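You operate a simulated robot arm through the tools that you are given. There is no shell and no other tool.

You are at the controls of a simulated robot arm. One attempt, no reset.

TASK
Free the glued blue heel and press the blue top piece onto it in the hand press.
Fine: heel in the slide's cradle, top piece straight; leave the slide in and the clamp free.

The check looks at the end state, three seconds after you hand in, the way a careful person would. Anything else that was tipped, shoved, dropped, spilled or broken makes it a failure.

THE ROBOT
A 6-joint arm with a two-finger parallel gripper, fixed in place. Base frame: the origin is on the floor under the middle of its stand, x ahead of it, y to its left, z up; the work surface is at about z = 800. Lengths are in mm, angles in rad, forces in N, time in s.
With the tool pointing down near the work surface it reaches from about 260 to 680 mm from the base axis. Its first joint turns from -2.897 to 2.897 rad. Payload 1.57 kg.
Tool frame: the origin (TCP) lies between the finger pads and is the grasp point; the fingertips stand 30 mm ahead of it; z points along the fingers, y is the line along which they close. The gripper opens to 110 mm. The fingers are 24 mm wide and 12 mm thick; the gripper's body (48 by 112 mm) begins 78 mm behind the TCP.
Orientation is that of the tool frame in the base frame, as a unit quaternion [w, x, y, z]. With the fingers straight down and closing along the base's y, the tool's x points along the base's -x, its y along +y and its z along -z.

THE INTERFACE
- The arm moves only by the tool move_arm. Its arguments are lists of equal length, an entry for each row: "angular": the turn, a rotation vector about the base's x, y, z in units of 5 degrees (1.0 is 5 degrees), a list of three; "delta_pos": the shift along the base's x, y, z in units of 20 mm (1.0 is 20 mm), a list of three; "claw": the opening in per cent of the stroke, from 0 (shut) to 100 (fully open). In form: {"angular": [[wx, wy, wz], ...], "delta_pos": [[tx, ty, tz], ...], "claw": [claw, ...]}. A call has 1 to 20 rows; each row shifts and turns the commanded pose from where the row before left it. A call with a number of a shift or a turn outside -1 to 1 is refused whole. Rows are played at 5 a second. More than 50 mm and 0.15 rad between two rows, or a gripper value outside its range, and nothing of the call is played. Where a pose cannot be reached the arm comes as near as it can. A force on the tool above 90 N (or 10 N above the force at the start of the call, whichever is more), or a blocked arm, ends the call early, and 0.2 s more pass. The fingers move at their own pace (about 108 mm/s each) and stop on an object; they squeeze with about 27 N. The grip force told is the motor's: it shows also when the fingers shut on nothing. Time passes only in rows, and 0.2 s behind the last, so rows that do not move let the fingers close. The reply holds the time, the measured pose of the TCP, the force on the tool along the base axes, the opening and the grip force, in the units named above and with some noise, with the torque about the TCP (base axes, N m) and any sound that the robot's microphone picked up, and new pictures: "views" is both (left out), scene, wrist or none.
- Cameras (640 x 400 px; columns grow to the right, rows downward): "scene" is fixed at [218.8, 650.3, 1443.1]; the picture's right is [-0.74, -0.67, 0.00], its down [-0.39, 0.43, -0.82] and it looks along [0.55, -0.61, -0.58] (base axes); focal length 373 px, centre (320, 200). "wrist" rides on the gripper at [70, 16, -141] in the tool frame; the picture's right is [-0.23, 0.97, 0.00], its down [-0.85, -0.20, -0.48] and it looks along [-0.47, -0.11, 0.88] (tool axes); focal length 222 px, centre (320, 200). There is no depth. A picture from a camera that has moved, and an enlarged one, comes with that camera's place and axes in the base frame and with its lens.
- move_column(by): moves the trunk up (or, below 0, down) by that many mm; the arm rides with it, the base frame stays. It gives what a move gives, with no picture.
- enlarge(camera, box): a new picture of the part [left, top, right, bottom] of that camera's present view, enlarged. The clock stands still meanwhile.
- sign_off(): hands the job in; it is judged then, once.

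Places have to be worked out from the pictures, the camera data and where the tool is seen. Open the gripper and draw the arm clear of the work before you hand the job in, unless the task says otherwise.

The tools are called after "Request:" as a command line: name --argument value ..., lists and objects as JSON in quotes. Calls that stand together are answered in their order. move_arm: Moves the arm, as the interface text tells. Its arguments: {"type":"object","properties":{"angular":{"type":"array"},"delta_pos":{"type":"array"},"claw":{"type":"array"},"views":{"type":"string","enum":["both","scene","wrist","none"]}},"required":["angular","delta_pos","claw"]} The other tools are called the same way: move_column (by) moves the trunk up or down; enlarge (camera, box) takes an enlarged picture of a part of a camera's view; sign_off () hands the job in.

At the start:

```text
time_s: 0.0
position: [497.7, 73.7, 1198.4]
orientation: [0.0, -0.001, 1.0, 0.0]
wrist_force: [0.7, -0.2, -0.7]
ft_torque: [-0.01, 0.02, 0.03]
width: 109.9
finger_force: 0.1
trunk travel left (down, up): [-225.0, 365.0]
```

scene: 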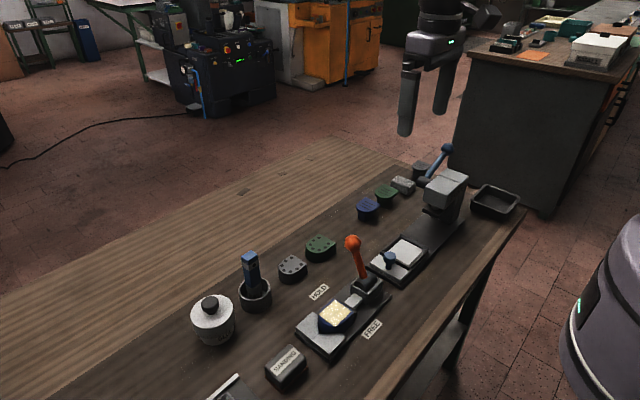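
wrist: 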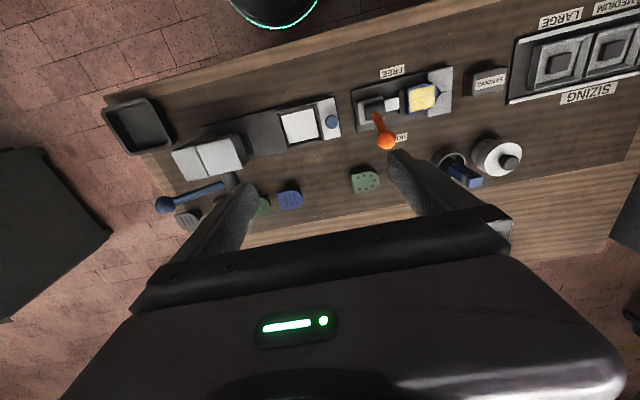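

I'll look closer at the bench: the scene shows a clamp with an orange lever holding a blue heel with glue, and a hand press with a slide. I enlarge both views to understand them.

Request:
enlarge --camera "scene" --box '[260, 220, 420, 380]'

Request:
enlarge --camera "scene" --box '[340, 130, 540, 290]'

Request:
enlarge --camera "wrist" --box '[340, 50, 540, 210]'

Request:
enlarge --camera "wrist" --box '[90, 80, 350, 240]'

```text
2.50 times, centred on (340, 300) of scene
camera zoom: at [218.8, 650.3, 1443.1], right [-0.74, -0.67, 0.0], down [-0.39, 0.43, -0.82], along [0.55, -0.61, -0.58], focal length 932 px, centre (270, -50)
```

zoom: 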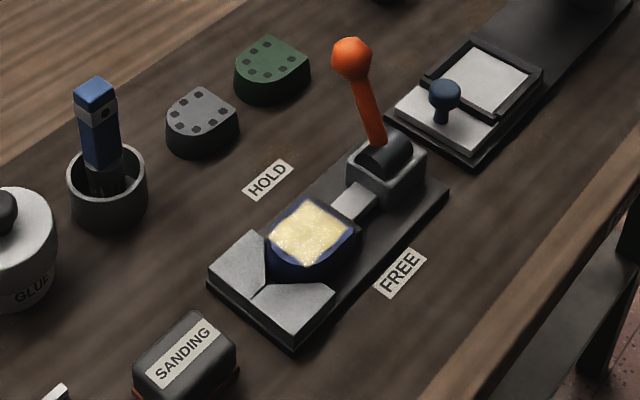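

```text
2.50 times, centred on (440, 210) of scene
camera zoom: at [218.8, 650.3, 1443.1], right [-0.74, -0.67, 0.0], down [-0.39, 0.43, -0.82], along [0.55, -0.61, -0.58], focal length 932 px, centre (20, 175)
```

zoom: 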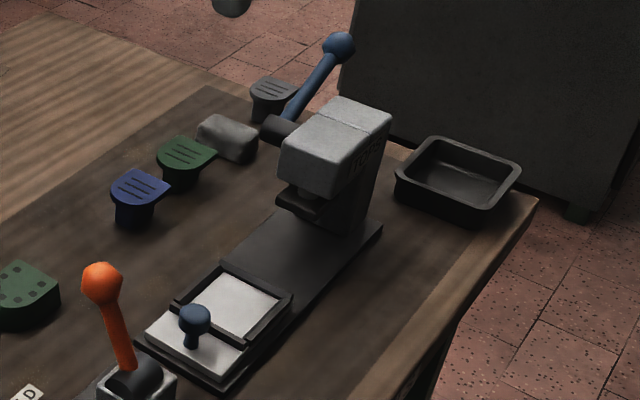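

```text
2.50 times, centred on (440, 130) of wrist
camera zoom: at [428.0, 88.4, 1340.8], right [0.23, 0.97, 0.0], down [0.85, -0.2, 0.48], along [0.47, -0.11, -0.88], focal length 555 px, centre (20, 375)
```

zoom: 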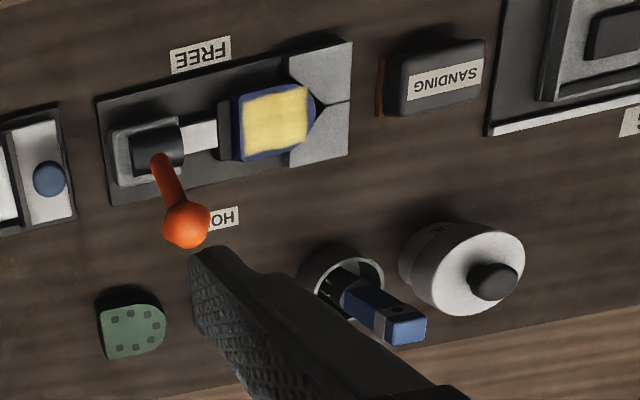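

```text
2.46 times, centred on (220, 160) of wrist
camera zoom: at [428.0, 88.4, 1340.8], right [0.23, 0.97, 0.0], down [0.85, -0.2, 0.48], along [0.47, -0.11, -0.88], focal length 547 px, centre (566, 298)
```

zoom: 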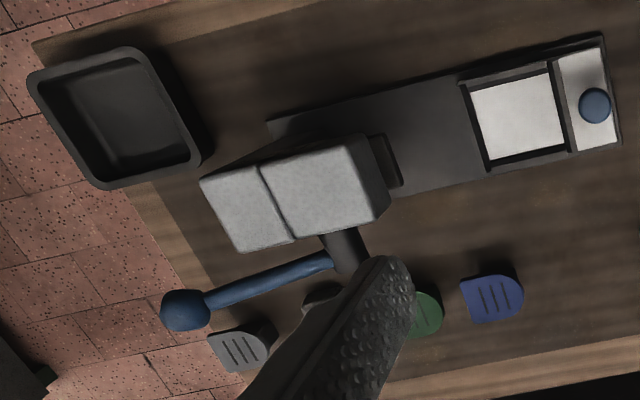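

The wrist view shows the clamp (lever toward HOLD), the press with slide and cradle, and the blue striped top piece beside the green one. I'll move to a lower vantage over the clamp, staying well above the lever knobs.

Request:
move_arm --angular '[[0, 0, 0], [0, 0, 0], [0, 0, 0], [0, 0, 0], [0, 0, 0], [0, 0, 0], [0, 0, 0], [0, 0, 0], [0, 0, 0], [0, 0, 0], [0, 0, 0]]' --delta_pos '[[-0.262, 0.938, -0.7], [-0.262, 0.938, -0.7], [-0.262, 0.938, -0.7], [-0.262, 0.938, -0.7], [-0.262, 0.938, -0.7], [-0.262, 0.938, -0.7], [-0.262, 0.938, -0.7], [-0.262, 0.938, -0.7], [-0.262, 0.938, -0.7], [-0.262, 0.938, -0.7], [-0.262, 0.938, -0.7]]' --claw '[100, 100, 100, 100, 100, 100, 100, 100, 100, 100, 100]'

```text
time_s: 2.4
position: [440.5, 280.0, 1044.5]
orientation: [0.001, -0.001, 1.0, 0.0]
wrist_force: [0.8, -0.5, 0.3]
ft_torque: [-0.01, 0.04, -0.02]
width: 110.0
finger_force: 0.0
trunk travel left (down, up): [-225.0, 365.0]
camera wrist: at [371.2, 296.3, 1187.3], right [0.23, 0.97, 0.0], down [0.85, -0.2, 0.48], along [0.47, -0.11, -0.88], focal length 222 px, centre (320, 200)
```

scene: 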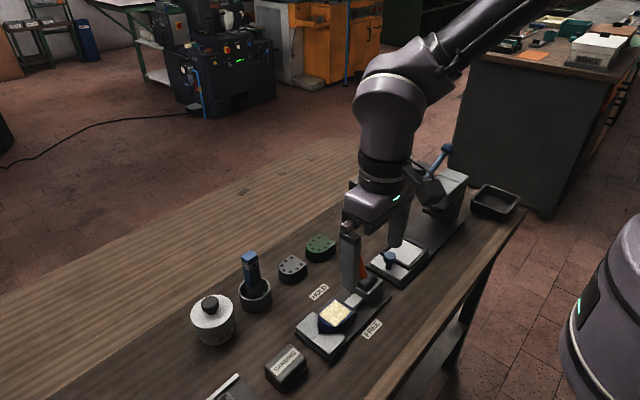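
wrist: 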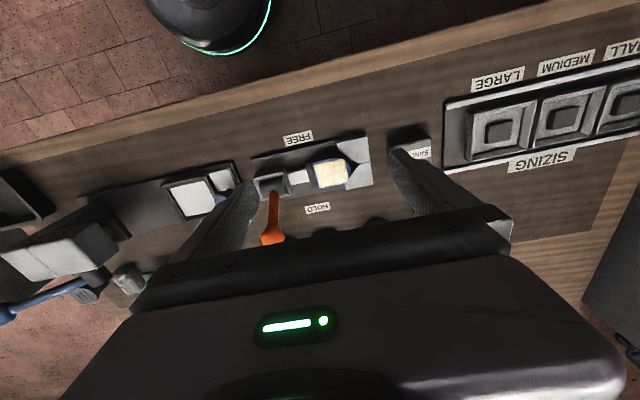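

The clamp is now in view under the wrist camera; enlarging it for details of lever, jaw and heel.

Request:
enlarge --camera "wrist" --box '[220, 110, 400, 250]'

Request:
enlarge --camera "scene" --box '[290, 230, 400, 370]'

```text
2.86 times, centred on (310, 180) of wrist
camera zoom: at [371.2, 296.3, 1187.3], right [0.23, 0.97, 0.0], down [0.85, -0.2, 0.48], along [0.47, -0.11, -0.88], focal length 635 px, centre (349, 257)
```

zoom: 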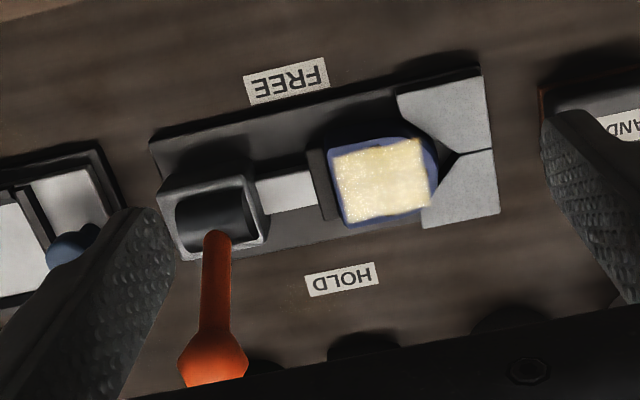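

```text
2.86 times, centred on (345, 300) of scene
camera zoom: at [218.8, 650.3, 1443.1], right [-0.74, -0.67, 0.0], down [-0.39, 0.43, -0.82], along [0.55, -0.61, -0.58], focal length 1065 px, centre (249, -86)
```

zoom: 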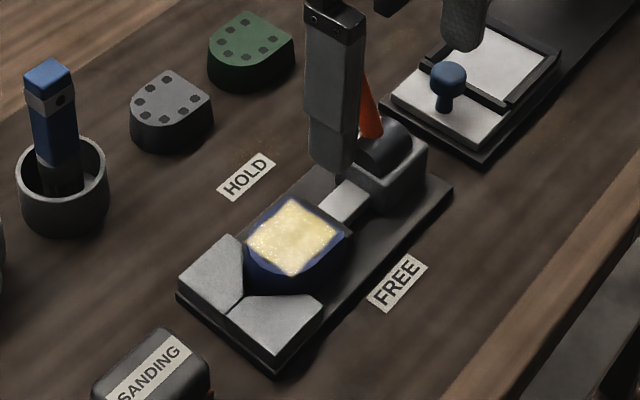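

The heel is D-shaped, round end in the V, flat face on the jaw; the orange lever's knob is near (553,182,928) leaning to HOLD. Now I move over toward the press to look at the cradle, lever and top piece.

Request:
move_arm --angular '[[0, 0, 0], [0, 0, 0], [0, 0, 0], [0, 0, 0], [0, 0, 0], [0, 0, 0], [0, 0, 0], [0, 0, 0], [0, 0, 0], [0, 0, 0], [0, 0, 0], [0, 0, 0], [0, 0, 0]]' --delta_pos '[[0.45, -1, 0.15], [0.45, -1, 0.15], [0.45, -1, 0.15], [0.45, -1, 0.15], [0.45, -1, 0.15], [0.45, -1, 0.15], [0.45, -1, 0.15], [0.45, -1, 0.15], [0.45, -1, 0.15], [0.45, -1, 0.15], [0.45, -1, 0.15], [0.45, -1, 0.15], [0.45, -1, 0.15]]' --claw '[100, 100, 100, 100, 100, 100, 100, 100, 100, 100, 100, 100, 100]'

Request:
enlarge --camera "wrist" --box '[220, 40, 420, 180]'

Request:
enlarge --camera "wrist" --box '[60, 60, 260, 220]'

```text
time_s: 5.2
position: [556.4, 18.9, 1084.6]
orientation: [-0.001, -0.001, 1.0, 0.0]
wrist_force: [-0.5, -0.3, -0.3]
ft_torque: [-0.01, 0.01, 0.04]
width: 110.1
finger_force: 0.1
trunk travel left (down, up): [-225.0, 365.0]
camera wrist: at [487.6, 33.9, 1226.7], right [0.23, 0.97, 0.0], down [0.86, -0.2, 0.48], along [0.47, -0.11, -0.88], focal length 222 px, centre (320, 200)
```

scene: 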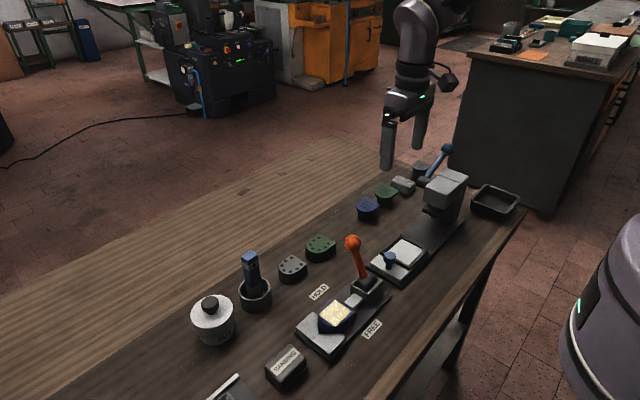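
wrist: 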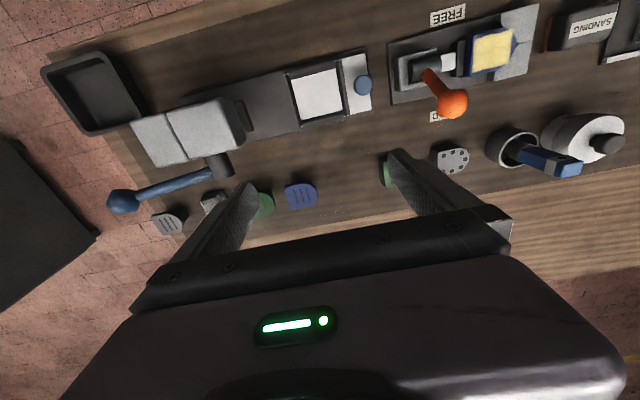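

```text
2.86 times, centred on (320, 110) of wrist
camera zoom: at [487.6, 33.9, 1226.7], right [0.23, 0.97, 0.0], down [0.86, -0.2, 0.48], along [0.47, -0.11, -0.88], focal length 635 px, centre (320, 457)
```

zoom: 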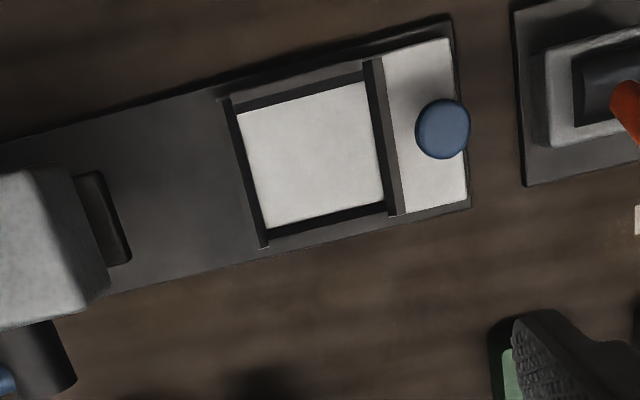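

```text
2.50 times, centred on (160, 140) of wrist
camera zoom: at [487.6, 33.9, 1226.7], right [0.23, 0.97, 0.0], down [0.86, -0.2, 0.48], along [0.47, -0.11, -0.88], focal length 555 px, centre (720, 350)
```

zoom: 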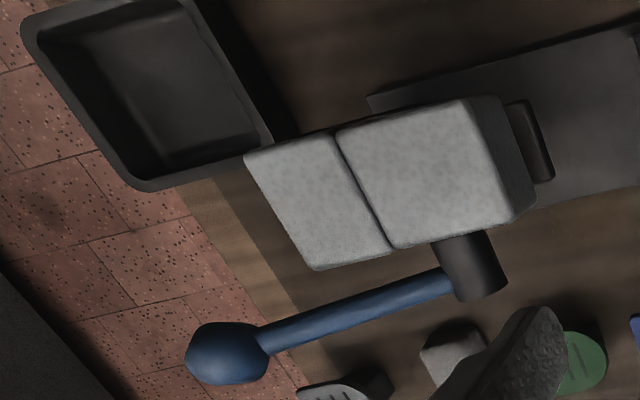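

I'll enlarge the top pieces from this pose and the press from the scene camera for lever direction and ram clearance.

Request:
enlarge --camera "wrist" --box '[250, 160, 350, 230]'

Request:
enlarge --camera "scene" --box '[340, 140, 440, 220]'

Request:
enlarge --camera "scene" --box '[410, 140, 490, 230]'

Request:
enlarge --camera "scene" --box '[360, 230, 440, 290]'

```text
5.71 times, centred on (300, 195) of wrist
camera zoom: at [487.6, 33.9, 1226.7], right [0.23, 0.97, 0.0], down [0.86, -0.2, 0.48], along [0.47, -0.11, -0.88], focal length 1269 px, centre (434, 229)
```

zoom: 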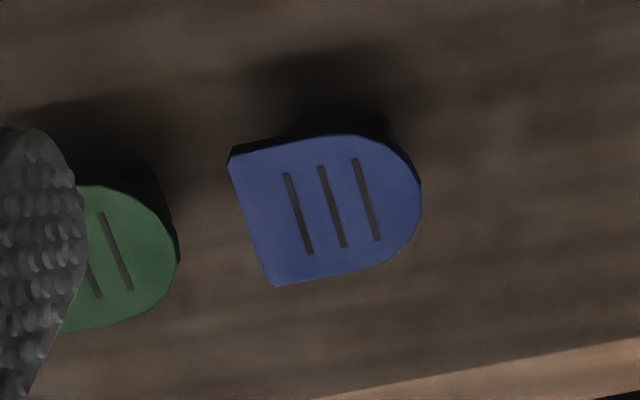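

```text
5.00 times, centred on (390, 180) of scene
camera zoom: at [218.8, 650.3, 1443.1], right [-0.74, -0.67, 0.0], down [-0.39, 0.43, -0.82], along [0.55, -0.61, -0.58], focal length 1863 px, centre (-30, 300)
```

zoom: 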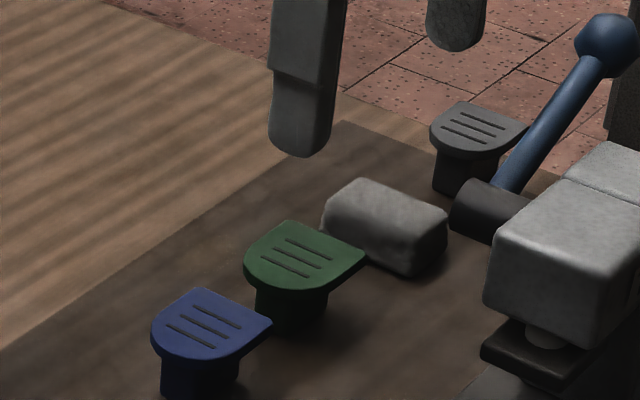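

```text
4.44 times, centred on (450, 185) of scene
camera zoom: at [218.8, 650.3, 1443.1], right [-0.74, -0.67, 0.0], down [-0.39, 0.43, -0.82], along [0.55, -0.61, -0.58], focal length 1656 px, centre (-258, 267)
```

zoom: 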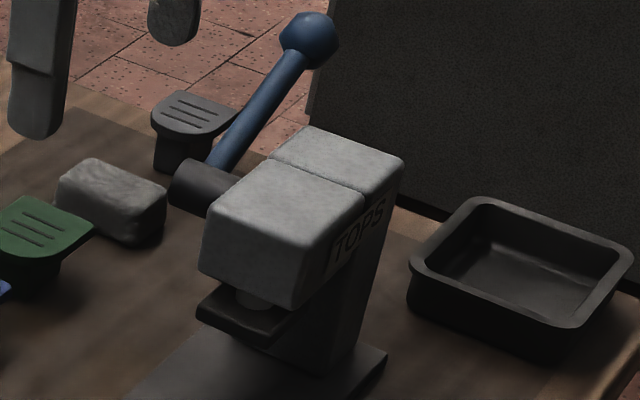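

```text
6.67 times, centred on (400, 260) of scene
camera zoom: at [218.8, 650.3, 1443.1], right [-0.74, -0.67, 0.0], down [-0.39, 0.43, -0.82], along [0.55, -0.61, -0.58], focal length 2484 px, centre (-213, -200)
```

zoom: 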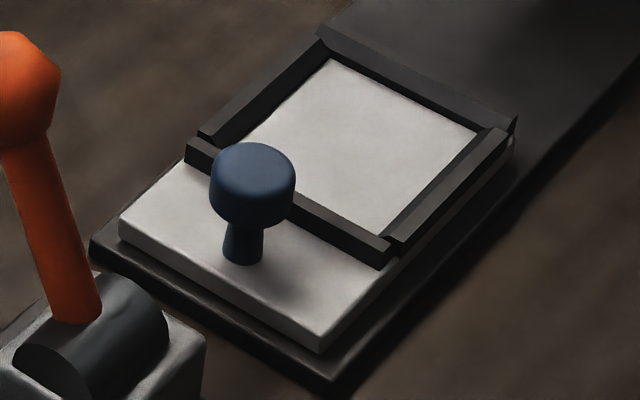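

The top piece is a thin D plate on a pedestal, round end to +y like the heel, and the press lever leans up and back from a hub on the +x side. Now I go above the orange knob (≈552,182,928) to work the clamp lever first.

Request:
move_arm --angular '[[0, 0, 0], [0, 0, 0], [0, 0, 0], [0, 0, 0], [0, 0, 0], [0, 0, 0], [0, 0, 0], [0, 0, 0], [0, 0, 0]]' --delta_pos '[[-0.02, 0.906, -0.414], [-0.02, 0.906, -0.414], [-0.02, 0.906, -0.414], [-0.02, 0.906, -0.414], [-0.02, 0.906, -0.414], [-0.02, 0.906, -0.414], [-0.02, 0.906, -0.414], [-0.02, 0.906, -0.414], [-0.02, 0.906, -0.414]]' --claw '[100, 100, 100, 100, 100, 100, 100, 100, 100]'

Request:
enlarge --camera "wrist" --box '[220, 100, 420, 240]'

```text
time_s: 7.2
position: [554.3, 182.8, 1009.5]
orientation: [0.0, 0.0, 1.0, 0.0]
wrist_force: [-0.9, -1.2, 0.5]
ft_torque: [-0.01, 0.02, 0.01]
width: 110.2
finger_force: 0.0
trunk travel left (down, up): [-225.0, 365.0]
camera wrist: at [484.9, 198.2, 1151.7], right [0.23, 0.97, 0.0], down [0.85, -0.2, 0.48], along [0.47, -0.11, -0.88], focal length 222 px, centre (320, 200)
```

scene: 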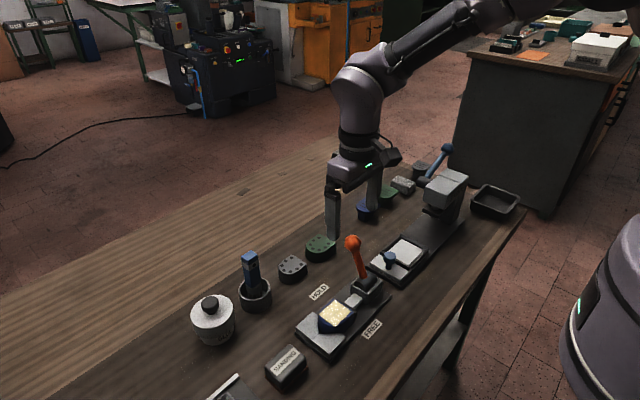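
wrist: 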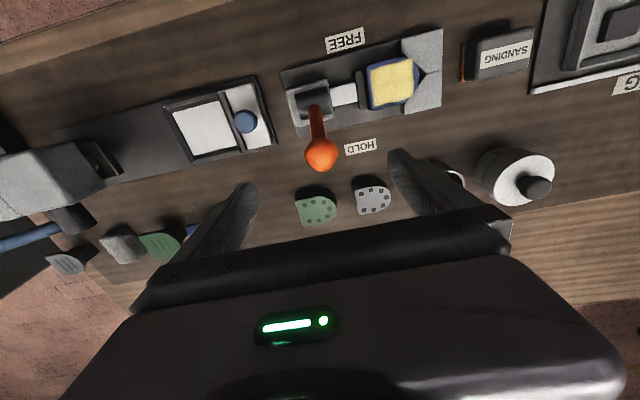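

```text
2.86 times, centred on (320, 170) of wrist
camera zoom: at [484.9, 198.2, 1151.7], right [0.23, 0.97, 0.0], down [0.85, -0.2, 0.48], along [0.47, -0.11, -0.88], focal length 635 px, centre (320, 286)
```

zoom: 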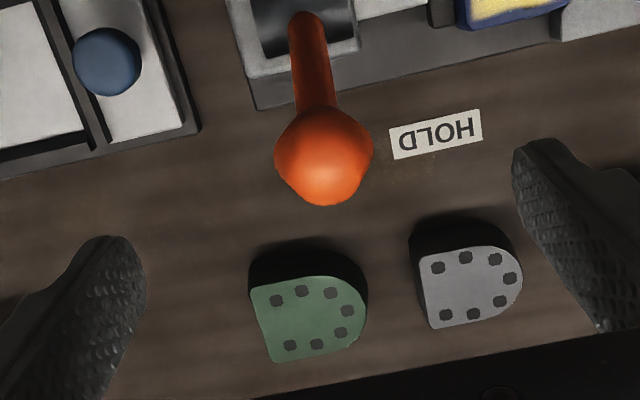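

Knob centre checks at about (553,183,928), ~34 mm wide, directly below the open fingers. I descend 80 mm and close on it.

Request:
move_arm --angular '[[0, 0, 0], [0, 0, 0], [0, 0, 0], [0, 0, 0], [0, 0, 0], [0, 0, 0], [0, 0, 0], [0, 0, 0]]' --delta_pos '[[-0.01, 0, -0.68], [-0.01, 0, -0.68], [-0.01, 0, -0.68], [-0.01, 0, -0.68], [-0.01, 0, -0.68], [-0.01, 0, -0.68], [0, 0, 0], [0, 0, 0]]' --claw '[100, 100, 100, 100, 100, 100, 60, 50]'

Request:
enlarge --camera "wrist" --box '[220, 100, 420, 240]'

Request:
enlarge --camera "scene" --box '[290, 180, 420, 300]'

```text
time_s: 9.0
position: [552.7, 182.7, 927.1]
orientation: [0.0, 0.0, 1.0, 0.001]
wrist_force: [-0.4, -0.7, 0.1]
ft_torque: [0.01, 0.02, 0.0]
width: 54.9
finger_force: 0.1
trunk travel left (down, up): [-225.0, 365.0]
camera wrist: at [482.8, 198.2, 1069.2], right [0.23, 0.97, 0.0], down [0.86, -0.2, 0.48], along [0.47, -0.11, -0.88], focal length 222 px, centre (320, 200)
```

scene: 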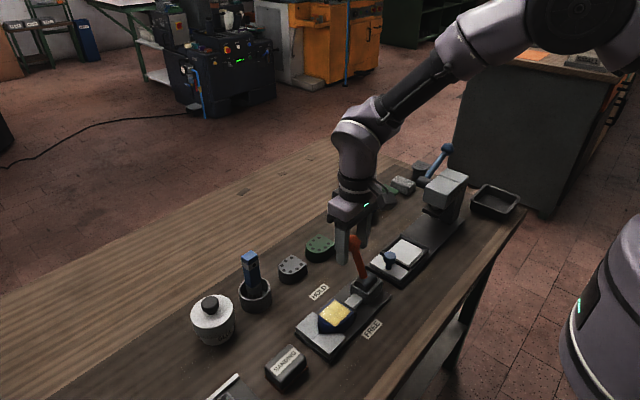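
wrist: 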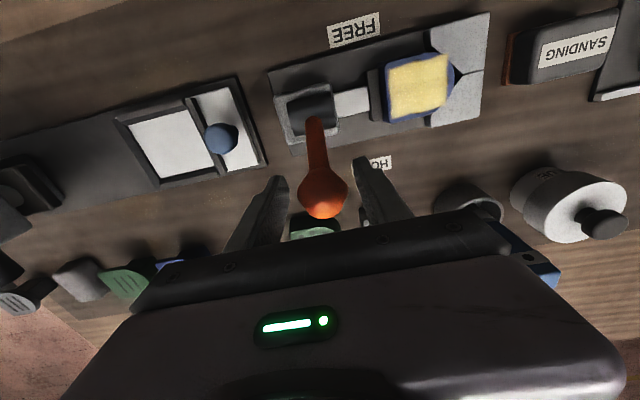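

```text
2.86 times, centred on (320, 170) of wrist
camera zoom: at [482.8, 198.2, 1069.2], right [0.23, 0.97, 0.0], down [0.86, -0.2, 0.48], along [0.47, -0.11, -0.88], focal length 635 px, centre (320, 286)
```

zoom: 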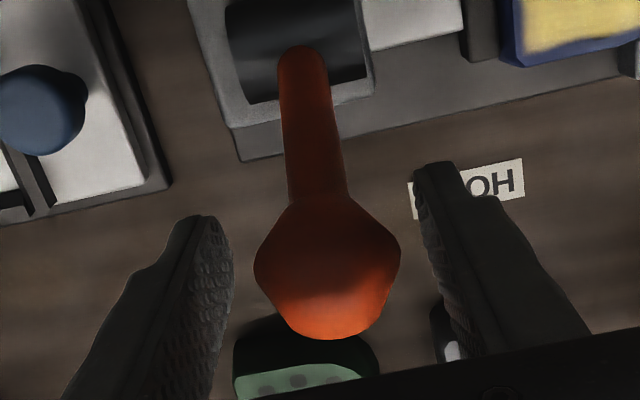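

```text
3.33 times, centred on (355, 240) of scene
camera zoom: at [218.8, 650.3, 1443.1], right [-0.74, -0.67, 0.0], down [-0.39, 0.43, -0.82], along [0.55, -0.61, -0.58], focal length 1242 px, centre (203, 67)
```

zoom: 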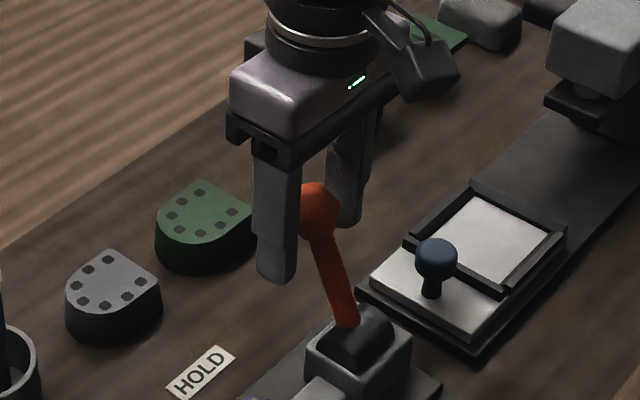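

The knob sits right between the pads, so I close on it and start swinging it toward FREE (‑x) along its arc.

Request:
move_arm --angular '[[0, 0, 0], [0, 0, 0], [0, 0, 0], [0, 0, 0], [0, 0, 0]]' --delta_pos '[[0, 0, 0], [0, 0, 0], [0, 0, 0], [-0.3, 0, 0.15], [-0.3, 0, 0.13]]' --claw '[20, 0, 0, 0, 0]'

```text
time_s: 10.2
position: [541.8, 185.7, 931.0]
orientation: [0.001, 0.0, 1.0, -0.001]
wrist_force: [12.5, 21.9, -5.4]
ft_torque: [-0.21, -1.04, -0.02]
width: 33.8
finger_force: 41.3
trunk travel left (down, up): [-225.0, 365.0]
camera wrist: at [472.2, 200.7, 1073.6], right [0.23, 0.97, 0.0], down [0.85, -0.2, 0.48], along [0.47, -0.11, -0.88], focal length 222 px, centre (320, 200)
```

scene: 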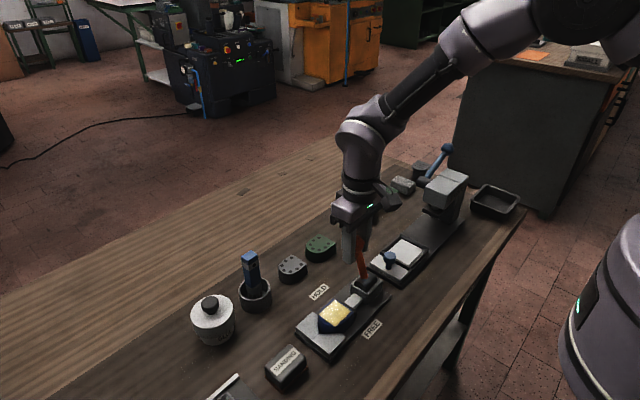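
wrist: 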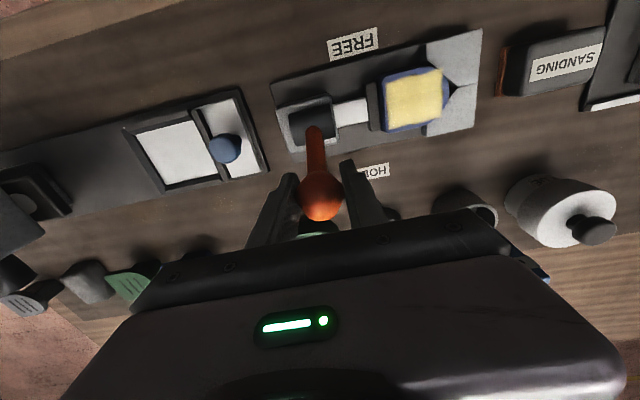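

The knob is gripped and moves with ~12 N resistance; the lever's plane is about 3 mm more to +y, so I correct that and continue along the arc in small steps.

Request:
move_arm --angular '[[0, 0, 0], [0, 0, 0], [0, 0, 0], [0, 0, 0], [0, 0, 0]]' --delta_pos '[[0, 0.15, 0], [-0.3, 0, 0.11], [-0.3, 0, 0.09], [-0.3, 0, 0.06], [-0.3, 0, 0.04]]' --claw '[0, 0, 0, 0, 0]'

```text
time_s: 11.4
position: [518.9, 184.6, 938.1]
orientation: [-0.001, 0.0, 1.0, 0.001]
wrist_force: [11.1, -3.7, -6.4]
ft_torque: [-0.06, -1.04, 0.0]
width: 33.4
finger_force: 41.4
trunk travel left (down, up): [-225.0, 365.0]
camera wrist: at [448.5, 200.6, 1079.9], right [0.23, 0.97, 0.0], down [0.86, -0.2, 0.48], along [0.47, -0.11, -0.88], focal length 222 px, centre (320, 200)
```

scene: 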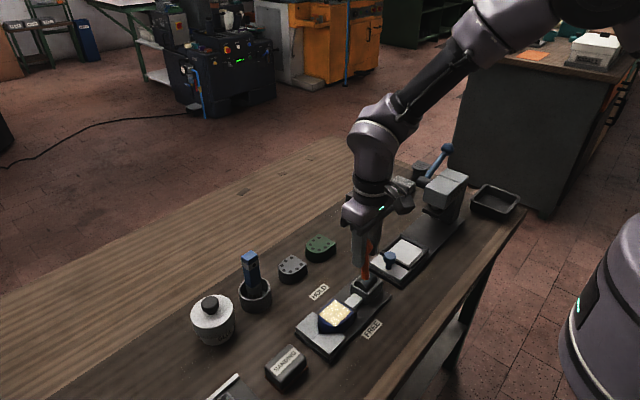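
wrist: 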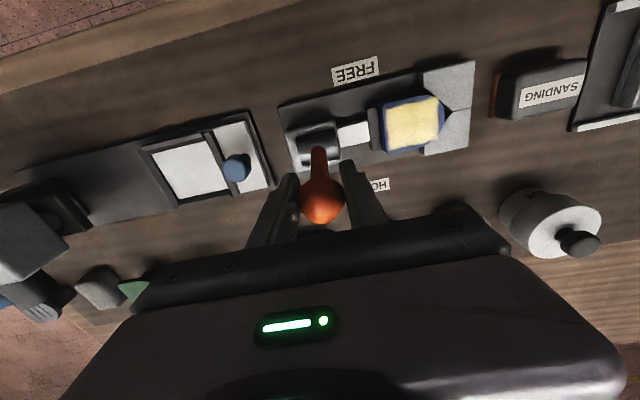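

Lever is near vertical and moving well. I continue the arc over toward FREE with small downward corrections.

Request:
move_arm --angular '[[0, 0, 0], [0, 0, 0], [0, 0, 0], [0, 0, 0], [0, 0, 0]]' --delta_pos '[[-0.3, 0, 0.02], [-0.3, 0, 0], [-0.3, 0, -0.02], [-0.3, 0, -0.04], [-0.3, 0, -0.06]]' --claw '[0, 0, 0, 0, 0]'

Request:
enlarge --camera "scene" --box '[290, 220, 420, 360]'

```text
time_s: 12.6
position: [487.2, 184.3, 937.4]
orientation: [-0.001, 0.0, 1.0, 0.0]
wrist_force: [10.8, -1.7, 9.6]
ft_torque: [-0.06, -1.1, 0.03]
width: 33.6
finger_force: 41.3
trunk travel left (down, up): [-225.0, 365.0]
camera wrist: at [418.1, 200.5, 1079.4], right [0.23, 0.97, 0.0], down [0.85, -0.2, 0.48], along [0.47, -0.11, -0.88], focal length 222 px, centre (320, 200)
```

scene: 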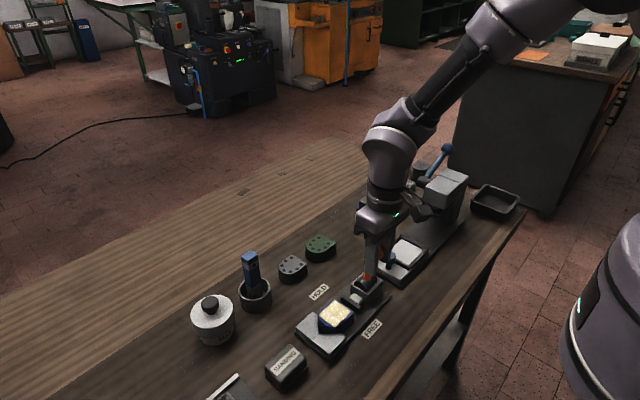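
wrist: 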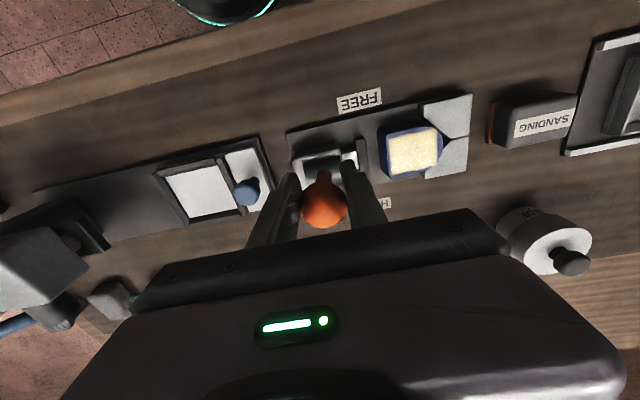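

```text
2.86 times, centred on (355, 290) of scene
camera zoom: at [218.8, 650.3, 1443.1], right [-0.74, -0.67, 0.0], down [-0.39, 0.43, -0.82], along [0.55, -0.61, -0.58], focal length 1065 px, centre (220, -57)
```

zoom: 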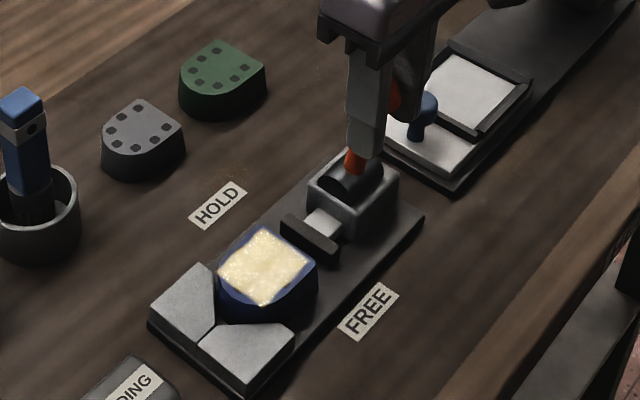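

The jaw has backed off the heel. I continue toward the FREE stop, watching the force rise.

Request:
move_arm --angular '[[0, 0, 0], [0, 0, 0], [0, 0, 0], [0, 0, 0]]' --delta_pos '[[-0.3, 0, -0.05], [-0.3, 0, -0.09], [-0.25, 0, -0.1], [0, 0, 0]]' --claw '[0, 0, 0, 0]'

```text
time_s: 13.6
position: [470.0, 184.7, 932.3]
orientation: [0.0, -0.001, 1.0, 0.0]
wrist_force: [8.9, -0.5, 5.9]
ft_torque: [0.04, -1.11, 0.08]
width: 33.5
finger_force: 41.1
trunk travel left (down, up): [-225.0, 365.0]
camera wrist: at [400.9, 200.6, 1074.3], right [0.23, 0.97, 0.0], down [0.86, -0.2, 0.48], along [0.47, -0.11, -0.88], focal length 222 px, centre (320, 200)
```

scene: 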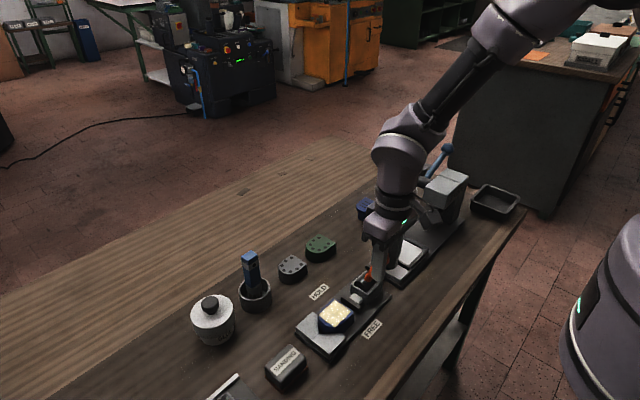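
wrist: 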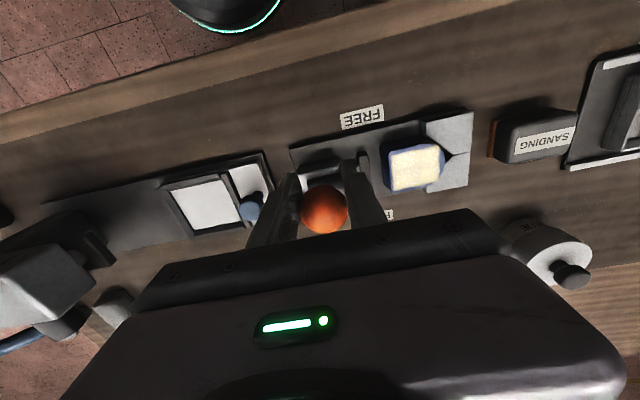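

Still no hard stop at x≈470. A few more small steps.

Request:
move_arm --angular '[[0, 0, 0], [0, 0, 0], [0, 0, 0], [0, 0, 0]]' --delta_pos '[[-0.25, 0, -0.13], [-0.25, 0, -0.15], [-0.2, 0, -0.13], [0, 0, 0]]' --claw '[0, 0, 0, 0]'

Request:
enlarge --camera "scene" --box '[290, 220, 420, 360]'

```text
time_s: 14.6
position: [455.9, 184.3, 925.3]
orientation: [0.001, 0.0, 1.0, 0.0]
wrist_force: [8.9, -5.6, 23.4]
ft_torque: [-0.02, -0.21, -0.05]
width: 33.0
finger_force: 41.1
trunk travel left (down, up): [-225.0, 365.0]
camera wrist: at [386.0, 200.4, 1066.9], right [0.23, 0.97, 0.0], down [0.85, -0.2, 0.48], along [0.47, -0.11, -0.88], focal length 222 px, centre (320, 200)
```

scene: 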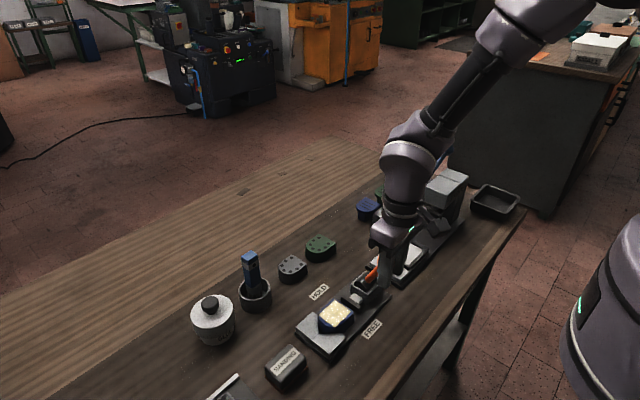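
wrist: 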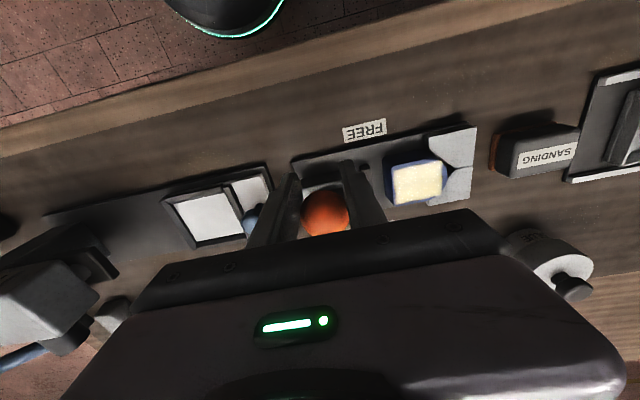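

```text
2.86 times, centred on (355, 290) of scene
camera zoom: at [218.8, 650.3, 1443.1], right [-0.74, -0.67, 0.0], down [-0.39, 0.43, -0.82], along [0.55, -0.61, -0.58], focal length 1065 px, centre (220, -57)
```

zoom: 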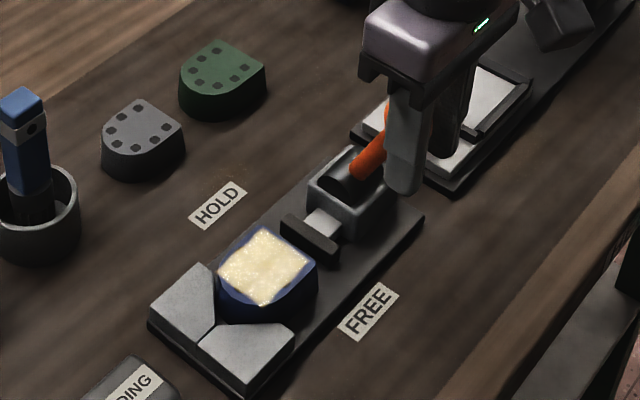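

Vertical force rose to 23 N and the knob started to slip in the pads, suggesting it is at the FREE stop near x≈457. One small confirming push in ‑x.

Request:
move_arm --angular '[[0, 0, 0], [0, 0, 0]]' --delta_pos '[[-0.25, 0, -0.08], [0, 0, 0]]' --claw '[0, 0]'

Request:
enlarge --camera "wrist" --box '[220, 120, 420, 260]'

```text
time_s: 15.2
position: [450.2, 185.0, 920.8]
orientation: [-0.001, 0.0, 1.0, 0.0]
wrist_force: [0.0, 0.1, 0.3]
ft_torque: [0.01, -0.01, -0.01]
width: 0.1
finger_force: 21.4
trunk travel left (down, up): [-225.0, 365.0]
camera wrist: at [380.8, 200.8, 1064.0], right [0.23, 0.97, 0.0], down [0.86, -0.2, 0.48], along [0.46, -0.11, -0.88], focal length 222 px, centre (320, 200)
```

scene: 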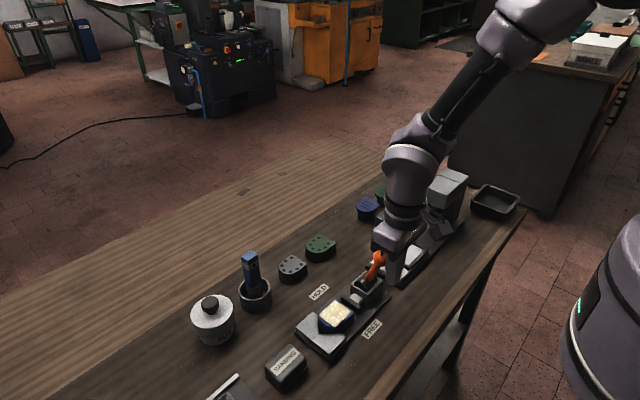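
wrist: 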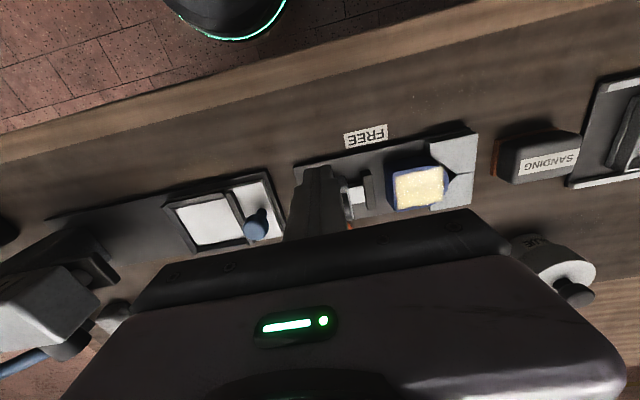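

```text
2.86 times, centred on (320, 190) of wrist
camera zoom: at [380.8, 200.8, 1064.0], right [0.23, 0.97, 0.0], down [0.86, -0.2, 0.48], along [0.46, -0.11, -0.88], focal length 635 px, centre (320, 229)
```

zoom: 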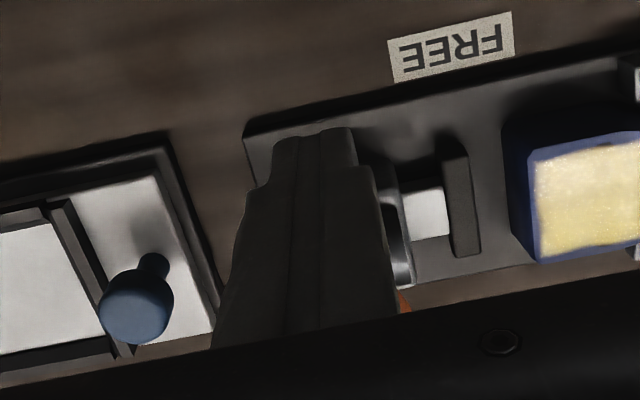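

The knob slipped out of the pads (width 0). Let me see where the lever rests now.

Request:
enlarge --camera "scene" --box '[320, 220, 420, 320]'

```text
4.00 times, centred on (370, 270) of scene
camera zoom: at [218.8, 650.3, 1443.1], right [-0.74, -0.67, 0.0], down [-0.39, 0.43, -0.82], along [0.55, -0.61, -0.58], focal length 1491 px, centre (120, -80)
```

zoom: 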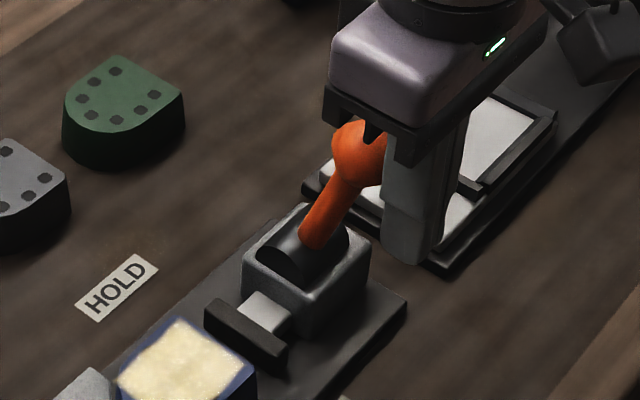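

The knob rests around (480,185,936), about −15°, so it was squeezed back out; it should sit fully at FREE. I'll lift, go to its +x side with the fingers shut, and push it to the stop.

Request:
move_arm --angular '[[0, 0, 0], [0, 0, 0], [0, 0, 0], [0, 0, 0], [0, 0, 0], [0, 0, 0], [0, 0, 0], [0, 0, 0], [0, 0, 0], [0, 0, 0]]' --delta_pos '[[-0.2, 0, 1], [0, 0, 1], [0, 0, 1], [0, 0, 1], [1, 0, 0], [1, 0, 0], [1, 0, 0], [1, 0, 0], [0.4, 0, 0], [0, 0, 0]]' --claw '[0, 0, 0, 0, 0, 0, 0, 0, 0, 0]'

Request:
enlarge --camera "wrist" --box '[220, 80, 420, 220]'

Request:
enlarge --camera "scene" --box '[320, 220, 420, 320]'

```text
time_s: 17.4
position: [534.3, 184.2, 1003.6]
orientation: [0.0, 0.0, 1.0, 0.0]
wrist_force: [0.0, 0.9, -0.2]
ft_torque: [0.0, 0.01, 0.0]
width: 0.1
finger_force: 20.8
trunk travel left (down, up): [-225.0, 365.0]
camera wrist: at [466.0, 200.1, 1144.7], right [0.23, 0.97, 0.0], down [0.86, -0.2, 0.48], along [0.47, -0.11, -0.88], focal length 222 px, centre (320, 200)
```

scene: 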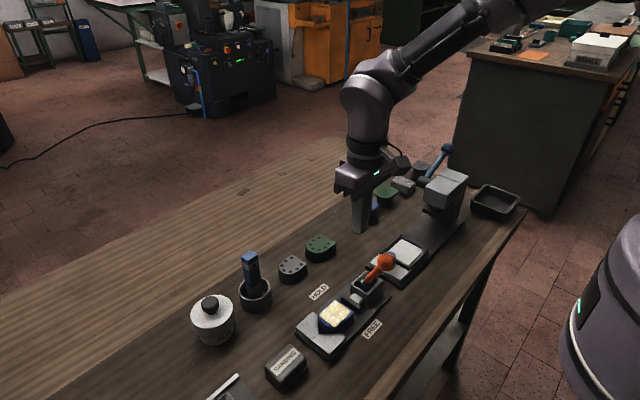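
wrist: 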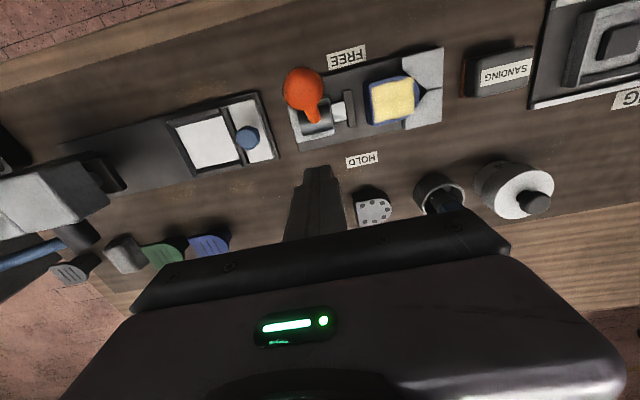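

```text
2.86 times, centred on (320, 150) of wrist
camera zoom: at [466.0, 200.1, 1144.7], right [0.23, 0.97, 0.0], down [0.86, -0.2, 0.48], along [0.47, -0.11, -0.88], focal length 635 px, centre (320, 343)
```

zoom: 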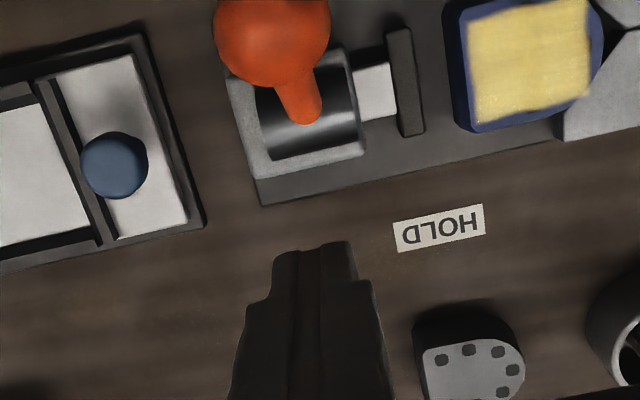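

```text
4.00 times, centred on (370, 270) of scene
camera zoom: at [218.8, 650.3, 1443.1], right [-0.74, -0.67, 0.0], down [-0.39, 0.43, -0.82], along [0.55, -0.61, -0.58], focal length 1491 px, centre (120, -80)
```

zoom: 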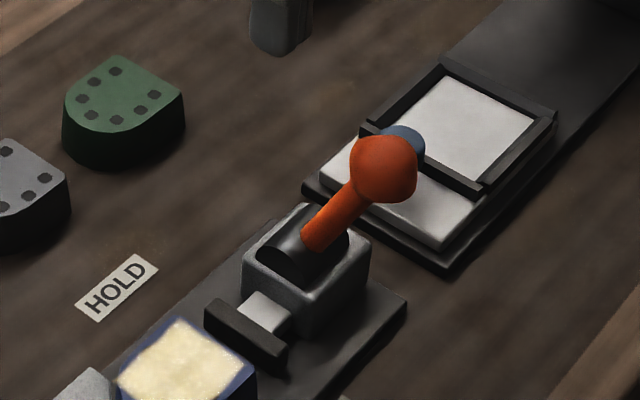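

The knob is at about (471,184,931), ~6° short of a symmetric FREE stop. I descend on its +x side and push gently in ‑x.

Request:
move_arm --angular '[[0, 0, 0], [0, 0, 0], [0, 0, 0], [0, 0, 0], [0, 0, 0], [0, 0, 0], [0, 0, 0], [0, 0, 0], [0, 0, 0]]' --delta_pos '[[0, 0, -0.9], [0, 0, -0.9], [0, 0, -0.9], [0, 0, -0.6], [-0.5, 0, 0], [-0.5, 0, 0], [-0.5, 0, 0], [-0.25, 0, 0], [0, 0, 0]]' --claw '[0, 0, 0, 0, 0, 0, 0, 0, 0]'

Request:
enlarge --camera "wrist" --box '[220, 80, 420, 220]'

```text
time_s: 19.4
position: [502.5, 184.9, 937.7]
orientation: [0.002, -0.001, 1.0, 0.001]
wrist_force: [15.0, -1.9, 6.5]
ft_torque: [-0.14, -0.34, 0.0]
width: 0.1
finger_force: 21.1
trunk travel left (down, up): [-225.0, 365.0]
camera wrist: at [432.5, 201.1, 1078.6], right [0.23, 0.97, 0.0], down [0.85, -0.2, 0.48], along [0.47, -0.11, -0.88], focal length 222 px, centre (320, 200)
```

scene: 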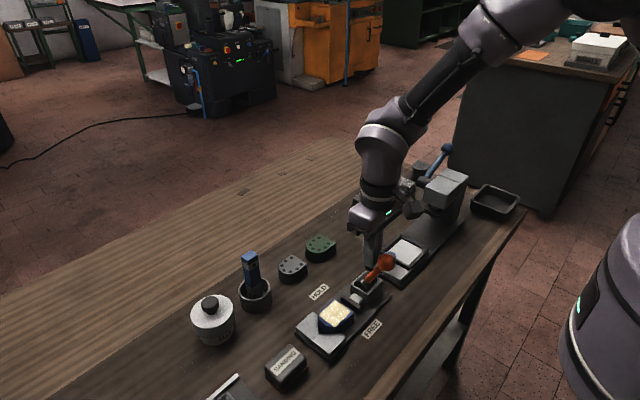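
wrist: 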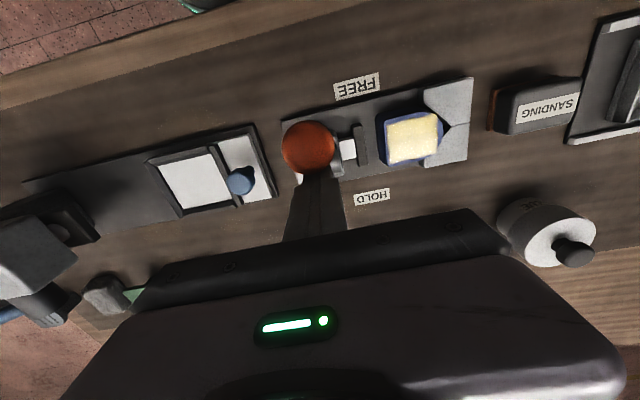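

```text
2.86 times, centred on (320, 150) of wrist
camera zoom: at [432.5, 201.1, 1078.6], right [0.23, 0.97, 0.0], down [0.85, -0.2, 0.48], along [0.47, -0.11, -0.88], focal length 635 px, centre (320, 343)
```

zoom: 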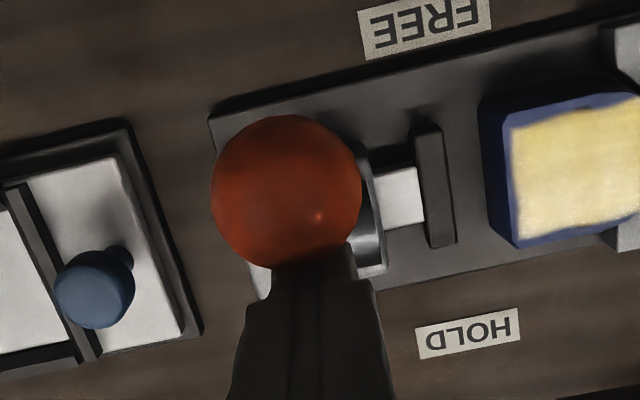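

Contact is made at ~15 N; I push on in small steps to reach the stop.

Request:
move_arm --angular '[[0, 0, 0], [0, 0, 0], [0, 0, 0], [0, 0, 0]]' --delta_pos '[[-0.25, 0, -0.05], [-0.25, 0, -0.05], [-0.2, 0, -0.05], [0, 0, 0]]' --claw '[0, 0, 0, 0]'

Request:
enlarge --camera "wrist" --box '[220, 80, 420, 220]'

```text
time_s: 20.2
position: [501.3, 188.1, 939.2]
orientation: [0.017, -0.003, 1.0, 0.005]
wrist_force: [20.8, -2.7, 10.8]
ft_torque: [-0.21, -0.56, 0.07]
width: 0.0
finger_force: 21.8
trunk travel left (down, up): [-225.0, 365.0]
stopped in row 3: the force on the tool passed its limit at 94 N (the readings are from after the stop); the commanded pose is now the measured one
camera wrist: at [425.9, 201.2, 1079.7], right [0.22, 0.98, 0.02], down [0.84, -0.2, 0.5], along [0.49, -0.1, -0.86], focal length 222 px, centre (320, 200)
```

scene: 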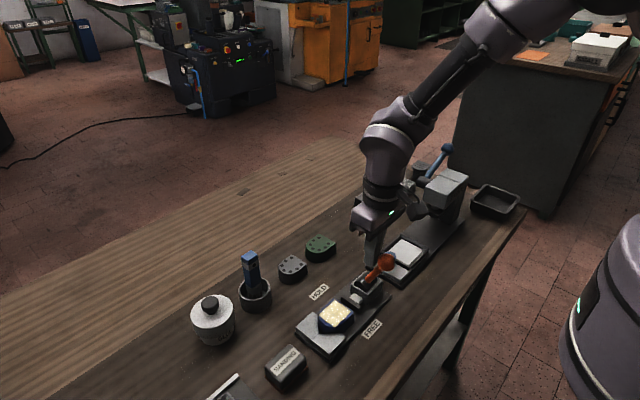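
wrist: 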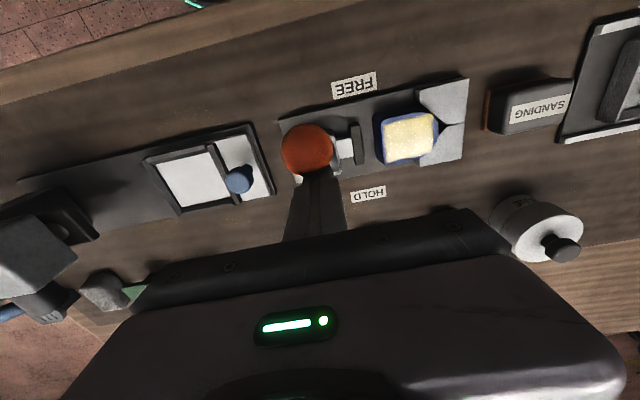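

```text
2.86 times, centred on (320, 150) of wrist
camera zoom: at [425.9, 201.2, 1079.7], right [0.22, 0.98, 0.02], down [0.84, -0.2, 0.5], along [0.49, -0.1, -0.86], focal length 635 px, centre (320, 343)
```

zoom: 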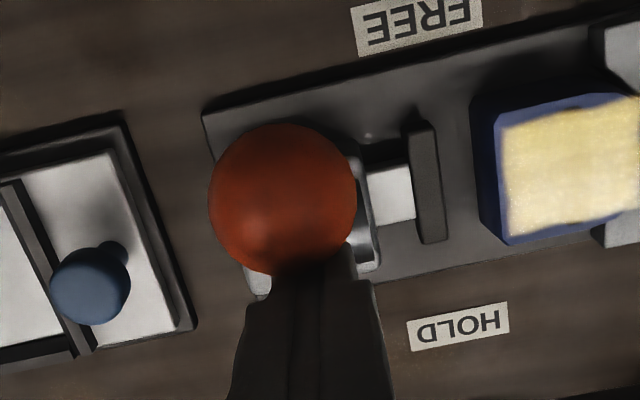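

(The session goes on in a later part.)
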